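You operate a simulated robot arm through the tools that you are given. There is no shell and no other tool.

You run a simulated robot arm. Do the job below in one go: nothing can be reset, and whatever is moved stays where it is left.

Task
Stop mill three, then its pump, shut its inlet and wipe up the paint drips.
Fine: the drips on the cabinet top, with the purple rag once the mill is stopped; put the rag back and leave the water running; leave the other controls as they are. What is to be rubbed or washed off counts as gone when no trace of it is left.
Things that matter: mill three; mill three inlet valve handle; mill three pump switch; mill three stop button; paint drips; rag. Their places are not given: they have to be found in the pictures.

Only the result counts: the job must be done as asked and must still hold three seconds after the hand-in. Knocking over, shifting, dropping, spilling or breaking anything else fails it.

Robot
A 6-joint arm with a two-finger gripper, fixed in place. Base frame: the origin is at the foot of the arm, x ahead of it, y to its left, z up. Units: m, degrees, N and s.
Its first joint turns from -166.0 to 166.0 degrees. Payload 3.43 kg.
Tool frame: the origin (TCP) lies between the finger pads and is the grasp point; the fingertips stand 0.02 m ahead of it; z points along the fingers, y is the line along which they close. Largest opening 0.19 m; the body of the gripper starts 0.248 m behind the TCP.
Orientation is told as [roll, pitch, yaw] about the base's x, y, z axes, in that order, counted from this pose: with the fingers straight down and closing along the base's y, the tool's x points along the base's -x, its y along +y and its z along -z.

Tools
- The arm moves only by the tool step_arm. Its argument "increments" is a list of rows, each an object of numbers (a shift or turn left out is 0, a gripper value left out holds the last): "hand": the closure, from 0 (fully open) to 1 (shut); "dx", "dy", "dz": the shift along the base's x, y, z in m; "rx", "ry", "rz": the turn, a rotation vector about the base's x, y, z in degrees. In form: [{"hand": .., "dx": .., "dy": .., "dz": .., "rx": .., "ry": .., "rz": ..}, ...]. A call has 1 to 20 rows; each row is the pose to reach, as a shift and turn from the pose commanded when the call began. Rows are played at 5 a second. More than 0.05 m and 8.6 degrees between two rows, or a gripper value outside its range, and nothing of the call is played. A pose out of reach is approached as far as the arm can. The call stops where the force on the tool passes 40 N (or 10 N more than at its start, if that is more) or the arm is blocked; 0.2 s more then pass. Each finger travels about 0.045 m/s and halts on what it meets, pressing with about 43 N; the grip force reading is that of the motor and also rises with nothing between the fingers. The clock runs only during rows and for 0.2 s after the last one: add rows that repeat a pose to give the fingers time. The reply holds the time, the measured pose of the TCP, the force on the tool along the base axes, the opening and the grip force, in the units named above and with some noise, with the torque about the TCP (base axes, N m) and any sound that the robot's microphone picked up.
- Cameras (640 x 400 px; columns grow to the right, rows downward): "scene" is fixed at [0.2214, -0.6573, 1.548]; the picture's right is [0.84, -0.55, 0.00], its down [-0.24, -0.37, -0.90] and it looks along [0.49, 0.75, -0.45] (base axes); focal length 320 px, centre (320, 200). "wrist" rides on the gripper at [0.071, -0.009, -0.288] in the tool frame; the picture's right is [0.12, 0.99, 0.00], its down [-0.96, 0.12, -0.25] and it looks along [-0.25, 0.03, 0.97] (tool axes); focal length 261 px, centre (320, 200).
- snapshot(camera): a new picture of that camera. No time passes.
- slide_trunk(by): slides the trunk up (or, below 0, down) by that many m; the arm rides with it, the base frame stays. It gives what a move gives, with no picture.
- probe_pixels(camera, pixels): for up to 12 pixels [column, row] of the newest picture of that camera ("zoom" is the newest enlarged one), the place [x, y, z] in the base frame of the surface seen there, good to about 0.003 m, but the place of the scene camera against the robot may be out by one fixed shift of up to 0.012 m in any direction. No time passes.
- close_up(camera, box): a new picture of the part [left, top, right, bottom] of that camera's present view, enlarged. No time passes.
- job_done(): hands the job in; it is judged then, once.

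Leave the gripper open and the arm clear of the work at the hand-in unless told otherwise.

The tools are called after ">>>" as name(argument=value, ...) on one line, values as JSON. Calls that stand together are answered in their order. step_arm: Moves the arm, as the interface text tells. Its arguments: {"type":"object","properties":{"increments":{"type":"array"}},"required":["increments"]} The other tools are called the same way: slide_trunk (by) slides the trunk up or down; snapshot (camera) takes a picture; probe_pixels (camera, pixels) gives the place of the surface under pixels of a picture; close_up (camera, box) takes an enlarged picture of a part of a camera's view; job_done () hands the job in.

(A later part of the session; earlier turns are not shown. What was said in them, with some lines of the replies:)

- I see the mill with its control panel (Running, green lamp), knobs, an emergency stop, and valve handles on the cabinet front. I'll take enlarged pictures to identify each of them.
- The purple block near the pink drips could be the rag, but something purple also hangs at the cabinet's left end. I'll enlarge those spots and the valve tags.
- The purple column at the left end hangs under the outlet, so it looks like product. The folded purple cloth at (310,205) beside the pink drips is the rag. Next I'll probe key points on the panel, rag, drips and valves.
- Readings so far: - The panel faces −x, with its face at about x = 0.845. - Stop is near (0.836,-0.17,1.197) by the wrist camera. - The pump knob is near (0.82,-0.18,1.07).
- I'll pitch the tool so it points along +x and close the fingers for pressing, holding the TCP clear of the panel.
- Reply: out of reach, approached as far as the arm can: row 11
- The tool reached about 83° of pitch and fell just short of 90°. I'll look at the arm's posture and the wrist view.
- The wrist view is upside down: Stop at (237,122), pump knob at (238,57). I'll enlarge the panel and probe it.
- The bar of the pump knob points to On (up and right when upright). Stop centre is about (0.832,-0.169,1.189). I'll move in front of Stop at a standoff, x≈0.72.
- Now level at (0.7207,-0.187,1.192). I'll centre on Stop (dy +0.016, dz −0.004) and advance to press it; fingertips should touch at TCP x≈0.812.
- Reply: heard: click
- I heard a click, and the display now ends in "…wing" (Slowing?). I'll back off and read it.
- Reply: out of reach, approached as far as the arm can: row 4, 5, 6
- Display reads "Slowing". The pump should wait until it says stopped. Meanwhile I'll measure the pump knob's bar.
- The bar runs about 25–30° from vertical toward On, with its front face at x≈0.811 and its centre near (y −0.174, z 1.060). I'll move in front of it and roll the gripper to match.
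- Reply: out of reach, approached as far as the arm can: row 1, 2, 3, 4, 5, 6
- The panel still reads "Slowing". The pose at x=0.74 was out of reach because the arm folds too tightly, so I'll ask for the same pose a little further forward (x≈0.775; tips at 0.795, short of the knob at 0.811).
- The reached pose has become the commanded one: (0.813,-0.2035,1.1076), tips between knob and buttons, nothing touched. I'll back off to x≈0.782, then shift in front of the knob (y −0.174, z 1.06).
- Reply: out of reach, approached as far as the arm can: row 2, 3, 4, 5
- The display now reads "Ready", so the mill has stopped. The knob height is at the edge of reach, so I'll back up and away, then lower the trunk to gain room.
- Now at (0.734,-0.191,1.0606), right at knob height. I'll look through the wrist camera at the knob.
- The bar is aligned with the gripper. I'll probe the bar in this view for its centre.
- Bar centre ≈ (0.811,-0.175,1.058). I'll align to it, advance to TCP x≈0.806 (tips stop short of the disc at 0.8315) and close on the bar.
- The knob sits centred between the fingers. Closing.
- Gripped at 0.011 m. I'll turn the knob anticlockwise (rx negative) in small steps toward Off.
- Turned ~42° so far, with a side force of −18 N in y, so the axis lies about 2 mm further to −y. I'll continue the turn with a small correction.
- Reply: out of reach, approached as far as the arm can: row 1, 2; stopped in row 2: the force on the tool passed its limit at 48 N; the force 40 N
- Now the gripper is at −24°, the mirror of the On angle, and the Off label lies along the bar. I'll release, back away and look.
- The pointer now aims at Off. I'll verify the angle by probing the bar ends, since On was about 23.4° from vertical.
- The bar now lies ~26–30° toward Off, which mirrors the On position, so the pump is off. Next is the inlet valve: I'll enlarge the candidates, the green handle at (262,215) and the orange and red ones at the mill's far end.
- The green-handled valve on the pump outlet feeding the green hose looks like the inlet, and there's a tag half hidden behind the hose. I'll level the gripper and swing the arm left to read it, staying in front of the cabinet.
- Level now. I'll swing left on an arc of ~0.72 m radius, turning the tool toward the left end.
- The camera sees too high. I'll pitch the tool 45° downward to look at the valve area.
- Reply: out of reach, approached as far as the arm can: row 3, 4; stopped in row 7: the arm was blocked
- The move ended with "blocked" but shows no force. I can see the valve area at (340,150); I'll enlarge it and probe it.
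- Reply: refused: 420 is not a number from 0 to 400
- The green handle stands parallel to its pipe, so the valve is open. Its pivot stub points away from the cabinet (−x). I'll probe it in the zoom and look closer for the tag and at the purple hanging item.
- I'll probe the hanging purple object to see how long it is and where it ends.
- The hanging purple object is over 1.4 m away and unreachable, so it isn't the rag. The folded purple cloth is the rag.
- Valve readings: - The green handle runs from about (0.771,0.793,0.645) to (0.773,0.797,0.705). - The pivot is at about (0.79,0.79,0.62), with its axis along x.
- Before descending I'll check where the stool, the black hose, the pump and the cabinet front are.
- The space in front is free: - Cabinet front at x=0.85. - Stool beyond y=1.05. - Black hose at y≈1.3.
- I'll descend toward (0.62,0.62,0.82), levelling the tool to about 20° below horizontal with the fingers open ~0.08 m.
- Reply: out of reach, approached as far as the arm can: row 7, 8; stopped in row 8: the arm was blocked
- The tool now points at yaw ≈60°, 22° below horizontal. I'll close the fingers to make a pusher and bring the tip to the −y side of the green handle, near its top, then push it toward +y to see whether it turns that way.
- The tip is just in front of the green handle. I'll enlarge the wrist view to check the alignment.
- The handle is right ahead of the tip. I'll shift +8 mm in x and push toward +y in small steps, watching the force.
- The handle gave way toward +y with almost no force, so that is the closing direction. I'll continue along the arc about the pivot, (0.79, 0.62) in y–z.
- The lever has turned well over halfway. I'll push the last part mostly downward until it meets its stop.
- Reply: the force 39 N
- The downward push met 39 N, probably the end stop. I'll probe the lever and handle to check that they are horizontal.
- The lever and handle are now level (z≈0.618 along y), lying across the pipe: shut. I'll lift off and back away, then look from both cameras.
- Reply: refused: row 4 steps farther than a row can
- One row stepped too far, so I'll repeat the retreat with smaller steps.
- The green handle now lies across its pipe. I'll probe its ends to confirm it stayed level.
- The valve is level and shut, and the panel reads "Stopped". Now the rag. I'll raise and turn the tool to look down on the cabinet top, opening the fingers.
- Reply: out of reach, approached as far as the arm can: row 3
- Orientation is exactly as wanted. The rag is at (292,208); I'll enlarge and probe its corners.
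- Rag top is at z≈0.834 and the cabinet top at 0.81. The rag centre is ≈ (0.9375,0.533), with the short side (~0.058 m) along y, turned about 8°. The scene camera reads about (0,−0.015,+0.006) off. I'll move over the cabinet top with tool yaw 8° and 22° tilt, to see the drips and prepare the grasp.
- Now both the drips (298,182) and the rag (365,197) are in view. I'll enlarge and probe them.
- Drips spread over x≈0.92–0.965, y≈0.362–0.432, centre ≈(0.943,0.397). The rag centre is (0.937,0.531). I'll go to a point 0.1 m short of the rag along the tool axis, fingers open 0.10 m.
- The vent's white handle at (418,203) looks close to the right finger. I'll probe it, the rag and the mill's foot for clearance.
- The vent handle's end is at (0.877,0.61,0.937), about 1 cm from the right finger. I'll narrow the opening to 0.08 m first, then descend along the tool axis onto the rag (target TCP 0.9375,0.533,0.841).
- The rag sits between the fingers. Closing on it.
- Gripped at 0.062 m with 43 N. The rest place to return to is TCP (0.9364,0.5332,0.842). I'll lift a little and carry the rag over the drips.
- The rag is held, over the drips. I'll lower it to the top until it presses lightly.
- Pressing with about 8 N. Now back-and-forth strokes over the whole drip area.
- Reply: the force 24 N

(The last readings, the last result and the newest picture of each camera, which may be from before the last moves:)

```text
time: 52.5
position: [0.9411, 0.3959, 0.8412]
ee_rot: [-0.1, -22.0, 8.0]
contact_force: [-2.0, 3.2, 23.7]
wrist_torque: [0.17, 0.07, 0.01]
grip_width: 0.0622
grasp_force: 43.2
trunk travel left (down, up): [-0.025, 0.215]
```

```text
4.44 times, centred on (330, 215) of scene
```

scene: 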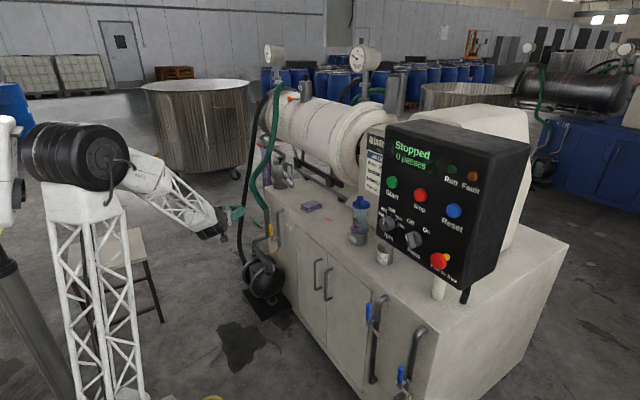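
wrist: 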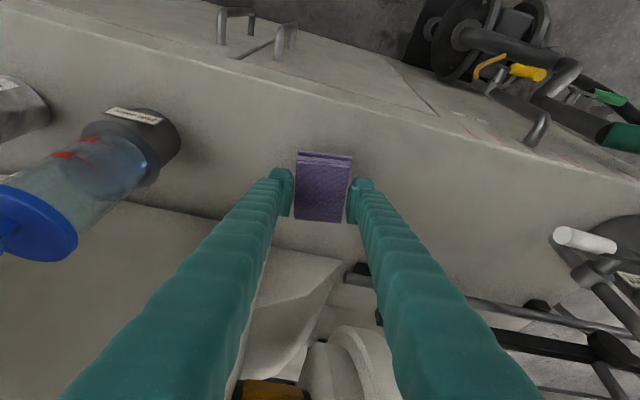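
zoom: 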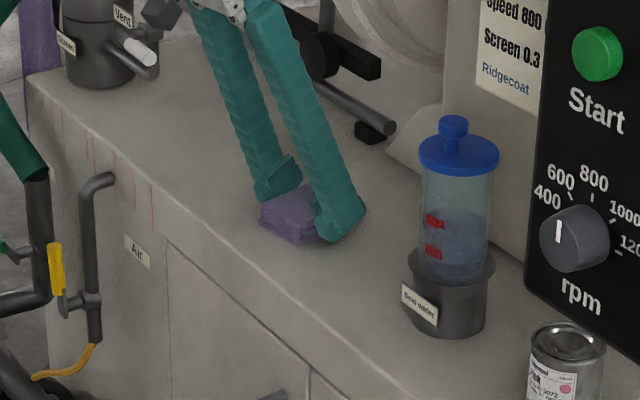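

Now I'll lift the rag and carry it back above its place, then look at the drip area for leftovers.

>>> step_arm(increments=[{"dz": 0.01}, {"dz": 0.03}, {"dz": 0.03, "dy": 0.04}, {"dz": 0.03, "dy": 0.08}, {"dz": 0.03, "dy": 0.12, "dx": -0.003}, {"dz": 0.03, "dy": 0.136, "dx": -0.006}, {"dz": 0.03, "dy": 0.136, "dx": -0.006}])

>>> snapshot(camera="wrist")

>>> close_up(camera="wrist", box=[150, 120, 290, 210])

>>> close_up(camera="scene", box=[300, 195, 360, 240])

```text
time: 54.1
position: [0.9357, 0.5317, 0.8683]
ee_rot: [-0.1, -21.9, 8.1]
contact_force: [0.4, 0.3, -0.4]
wrist_torque: [0.0, 0.02, 0.02]
grip_width: 0.0622
grasp_force: 43.1
trunk travel left (down, up): [-0.025, 0.215]
```

```text
taken
```

wrist: 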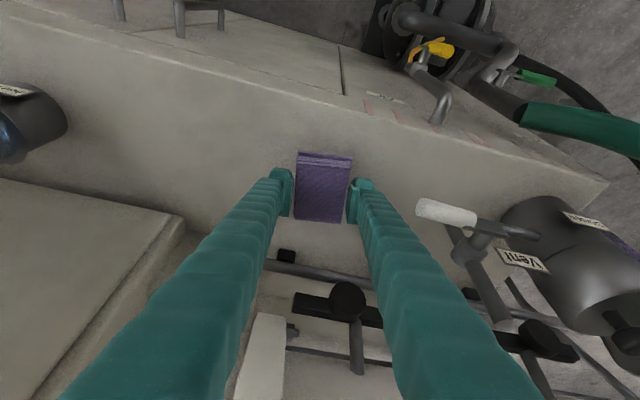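

```text
4.44 times, centred on (220, 165) of wrist
```

zoom: 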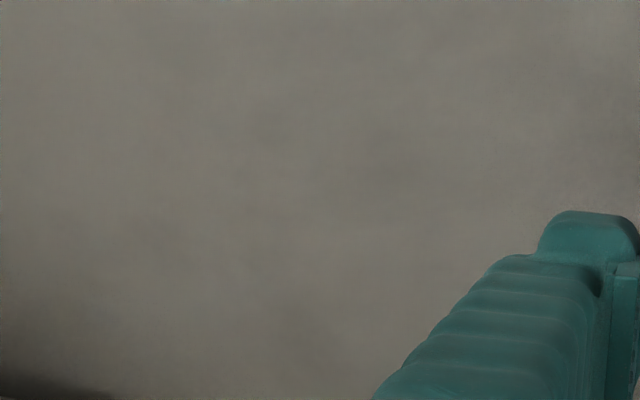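

```text
8.89 times, centred on (330, 218) of scene
```

zoom: 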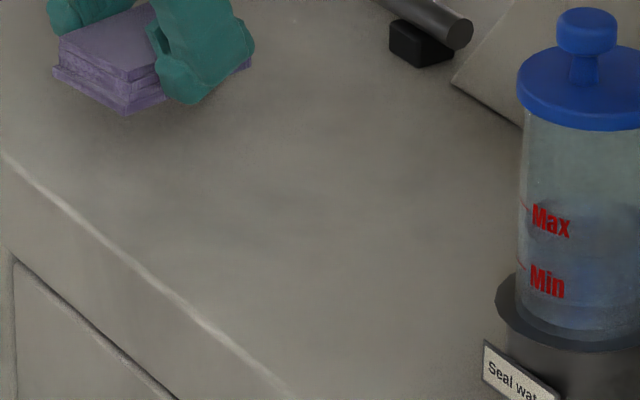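

The drip area is clean in both views. I'll set the rag down at its old place (TCP 0.9364,0.5332,0.842) and open the fingers to 0.08.

>>> step_arm(increments=[{"dx": 0.0007, "dy": 0.0015, "dz": -0.012}, {"dx": 0.0007, "dy": 0.0015, "dz": -0.021}, {"dx": 0.0007, "dy": 0.0015, "dz": -0.0245}, {"dx": 0.0007, "dy": 0.0015, "dz": -0.0265}, {"dx": 0.0007, "dy": 0.0015, "dz": -0.0265}])

```text
time: 55.3
position: [0.9369, 0.5352, 0.8438]
ee_rot: [-0.1, -22.1, 8.1]
contact_force: [0.1, -0.3, -0.1]
wrist_torque: [0.01, 0.03, 0.0]
grip_width: 0.0622
grasp_force: 42.9
trunk travel left (down, up): [-0.025, 0.215]
```

No contact yet, so I'll lower another 2–3 mm.

>>> step_arm(increments=[{"dy": -0.0015, "dz": -0.001}, {"dy": -0.0015, "dz": -0.002}, {"dy": -0.0015, "dz": -0.0028}])

```text
time: 56.1
position: [0.9363, 0.5329, 0.8421]
ee_rot: [-0.1, -21.9, 7.9]
contact_force: [-0.4, 0.3, 0.9]
wrist_torque: [0.02, 0.07, 0.08]
grip_width: 0.062
grasp_force: 43.3
trunk travel left (down, up): [-0.025, 0.215]
```

Light contact now. I'll release to 0.08 m (staying clear of the vent handle), then retreat up along the tool axis.

>>> step_arm(increments=[{"hand": 0.62}, {"hand": 0.57}, {"hand": 0.57}, {"hand": 0.57}])

>>> step_arm(increments=[{"dx": -0.01, "dy": -0.0015, "dz": 0.025}, {"dx": -0.02, "dy": -0.003, "dz": 0.05}, {"dx": -0.037, "dy": -0.007, "dz": 0.092}, {"dx": -0.06, "dy": -0.03, "dz": 0.125}, {"dx": -0.085, "dy": -0.06, "dz": 0.15}, {"dx": -0.115, "dy": -0.09, "dz": 0.17}, {"dx": -0.15, "dy": -0.11, "dz": 0.19}, {"dx": -0.19, "dy": -0.13, "dz": 0.21}, {"dx": -0.23, "dy": -0.13, "dz": 0.23}, {"dx": -0.23, "dy": -0.13, "dz": 0.23}])

>>> snapshot(camera="wrist")

>>> snapshot(camera="scene")

```text
time: 57.1
position: [0.9372, 0.5325, 0.8405]
ee_rot: [-0.2, -22.0, 7.9]
contact_force: [-0.4, -0.7, 0.0]
wrist_torque: [0.02, 0.02, 0.01]
grip_width: 0.0815
grasp_force: 0.0
trunk travel left (down, up): [-0.025, 0.215]
```

```text
time: 59.3
position: [0.7051, 0.4017, 1.0712]
ee_rot: [0.0, -22.0, 8.0]
contact_force: [-0.4, -0.3, 0.4]
wrist_torque: [0.04, -0.02, 0.03]
grip_width: 0.082
grasp_force: 0.1
trunk travel left (down, up): [-0.025, 0.215]
```

```text
taken
```

wrist: 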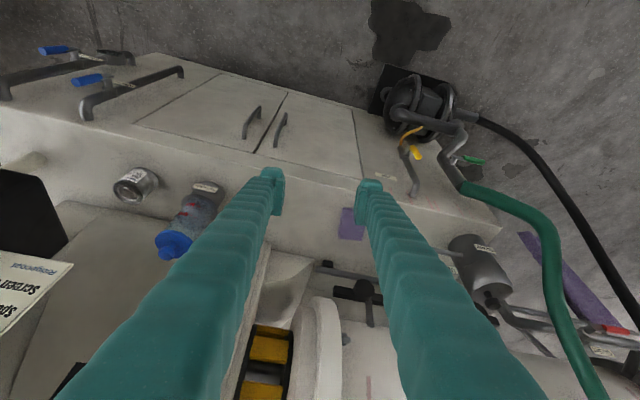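

```text
taken
```

scene: 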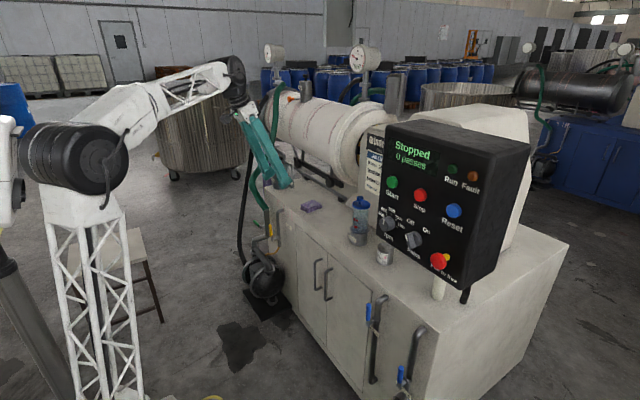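

Final checks: I'll enlarge the cabinet top, the rag, the panel and the valves.

>>> close_up(camera="scene", box=[255, 160, 375, 245])

>>> close_up(camera="scene", box=[375, 120, 500, 300])

>>> close_up(camera="scene", box=[360, 200, 580, 400])

>>> close_up(camera="wrist", box=[100, 100, 520, 320])

>>> close_up(camera="scene", box=[300, 190, 360, 235])

```text
4.71 times, centred on (315, 202) of scene
```

zoom: 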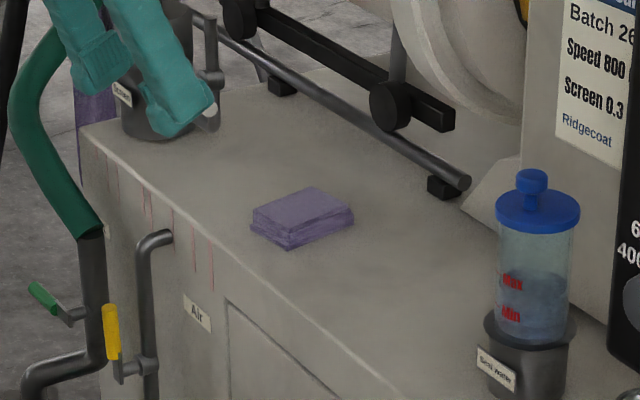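

```text
2.22 times, centred on (438, 210) of scene
```

zoom: 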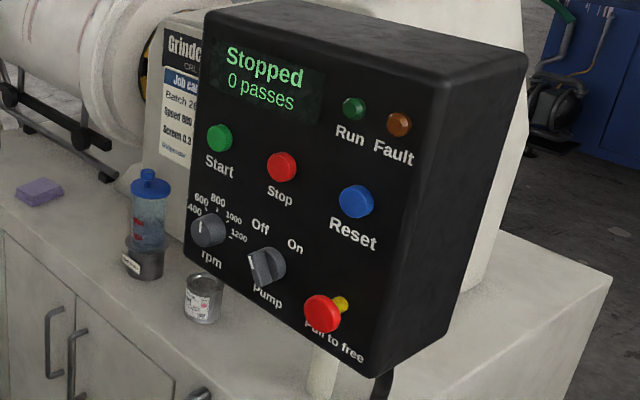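

```text
2.00 times, centred on (470, 300) of scene
```

zoom: 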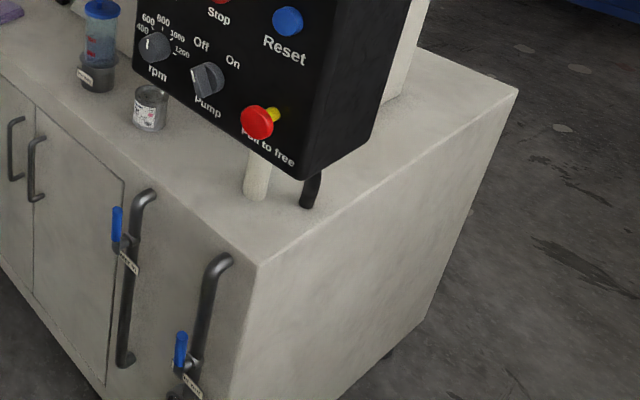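

```text
1.52 times, centred on (310, 210) of wrist
```

zoom: 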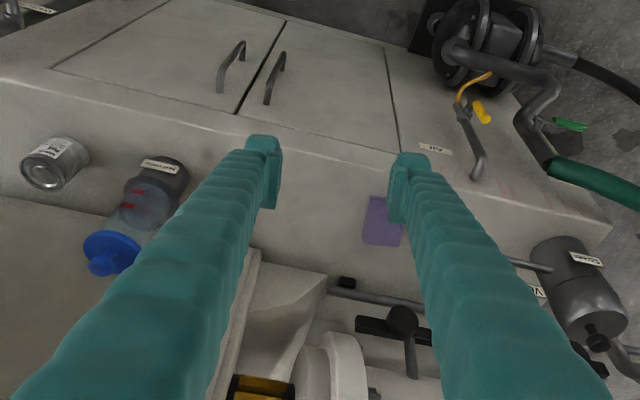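

```text
8.89 times, centred on (330, 212) of scene
```

zoom: 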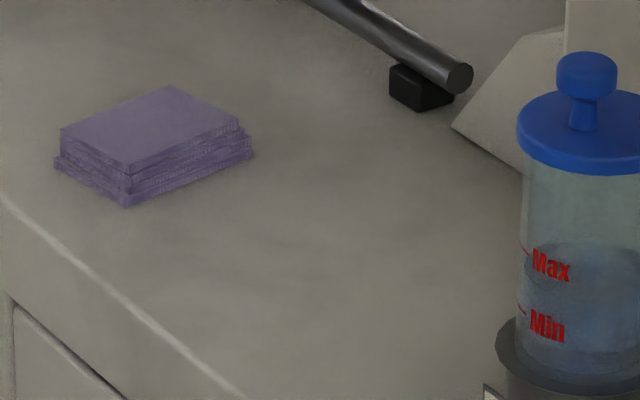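

Everything looks right. One last check of the tag next to the green valve, and of the vent handle.

>>> close_up(camera="scene", box=[255, 190, 295, 235])

>>> close_up(camera="wrist", box=[390, 110, 530, 260])

```text
8.89 times, centred on (275, 212) of scene
```

zoom: 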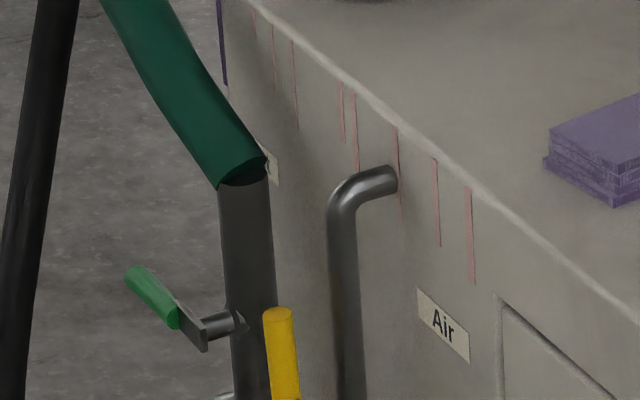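

```text
2.67 times, centred on (460, 185) of wrist
```

zoom: 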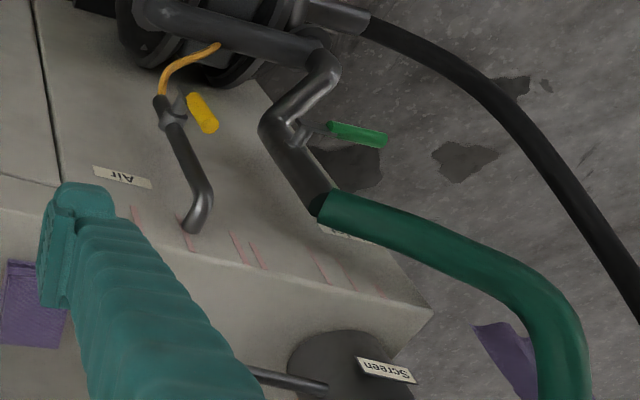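

The feed pipe's tag sits behind the green hose. The other valves I read are tagged Air, Vent, Outlet and water, so the green one is the inlet. I'll back off a bit more and open the gripper fully.

>>> step_arm(increments=[{"hand": 0, "dx": -0.03, "dz": 0.01}, {"dx": -0.06, "dz": 0.02}, {"dx": -0.09, "dz": 0.03}, {"dx": -0.12, "dz": 0.04}, {"dx": -0.12, "dz": 0.04}, {"dx": -0.12, "dz": 0.04}, {"dx": -0.12, "dz": 0.04}, {"dx": -0.12, "dz": 0.04}])

>>> snapshot(camera="scene")

>>> close_up(camera="scene", box=[255, 130, 375, 240])

```text
time: 61.1
position: [0.5851, 0.4027, 1.1105]
ee_rot: [0.0, -22.0, 8.1]
contact_force: [-0.4, 0.2, -0.6]
wrist_torque: [-0.02, -0.01, 0.03]
grip_width: 0.19
grasp_force: 0.1
trunk travel left (down, up): [-0.025, 0.215]
```

```text
taken
```

scene: 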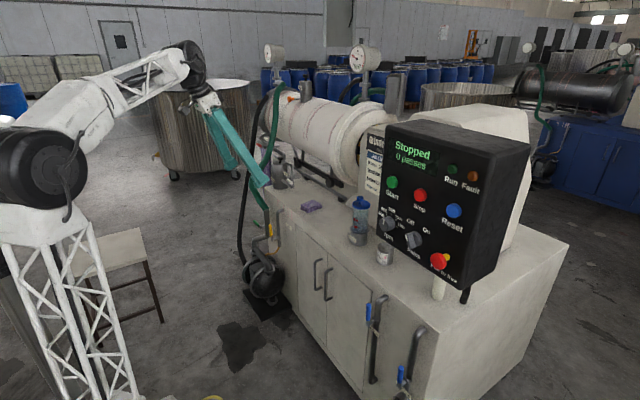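

```text
3.64 times, centred on (315, 185) of scene
```

zoom: 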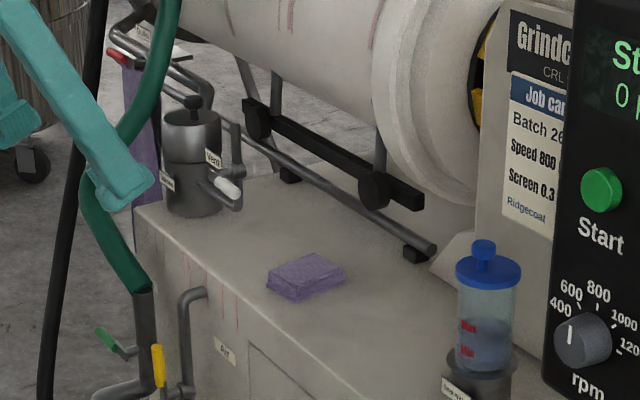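

The panel reads "Stopped", the pump is at Off, and the inlet handle lies across its pipe. The drips are gone, the rag is back in its place, the water valves are untouched, and the gripper is open and clear. Handing in.

>>> job_done()

```text
The job is handed in.
```

I stopped mill three, switched its pump off, shut its inlet and wiped up the paint drips. The job is handed in, but no verdict has come back yet.

- **Mill:** I pressed Stop, and after slowing down the panel now reads "Stopped".
- **Pump:** I turned the pump switch to Off only after the display had gone from "Slowing" to "Ready".
- **Inlet:** The green handle now lies across its pipe against its stop. I couldn't read that valve's tag behind the green hose. I took it as the inlet because it joins the pump to the feed hose and the other valves are tagged Air, Vent, Outlet or water.
- **Drips:** No trace shows on the cabinet top in either camera. I left the pink streaks on the cabinet front, since you asked only for the top.
- **Rag:** The folded purple rag is back where it was.
- **Other controls:** I left the water valves, the air valve and the rest of the panel as they were.

The gripper is open and the arm is clear of the work.
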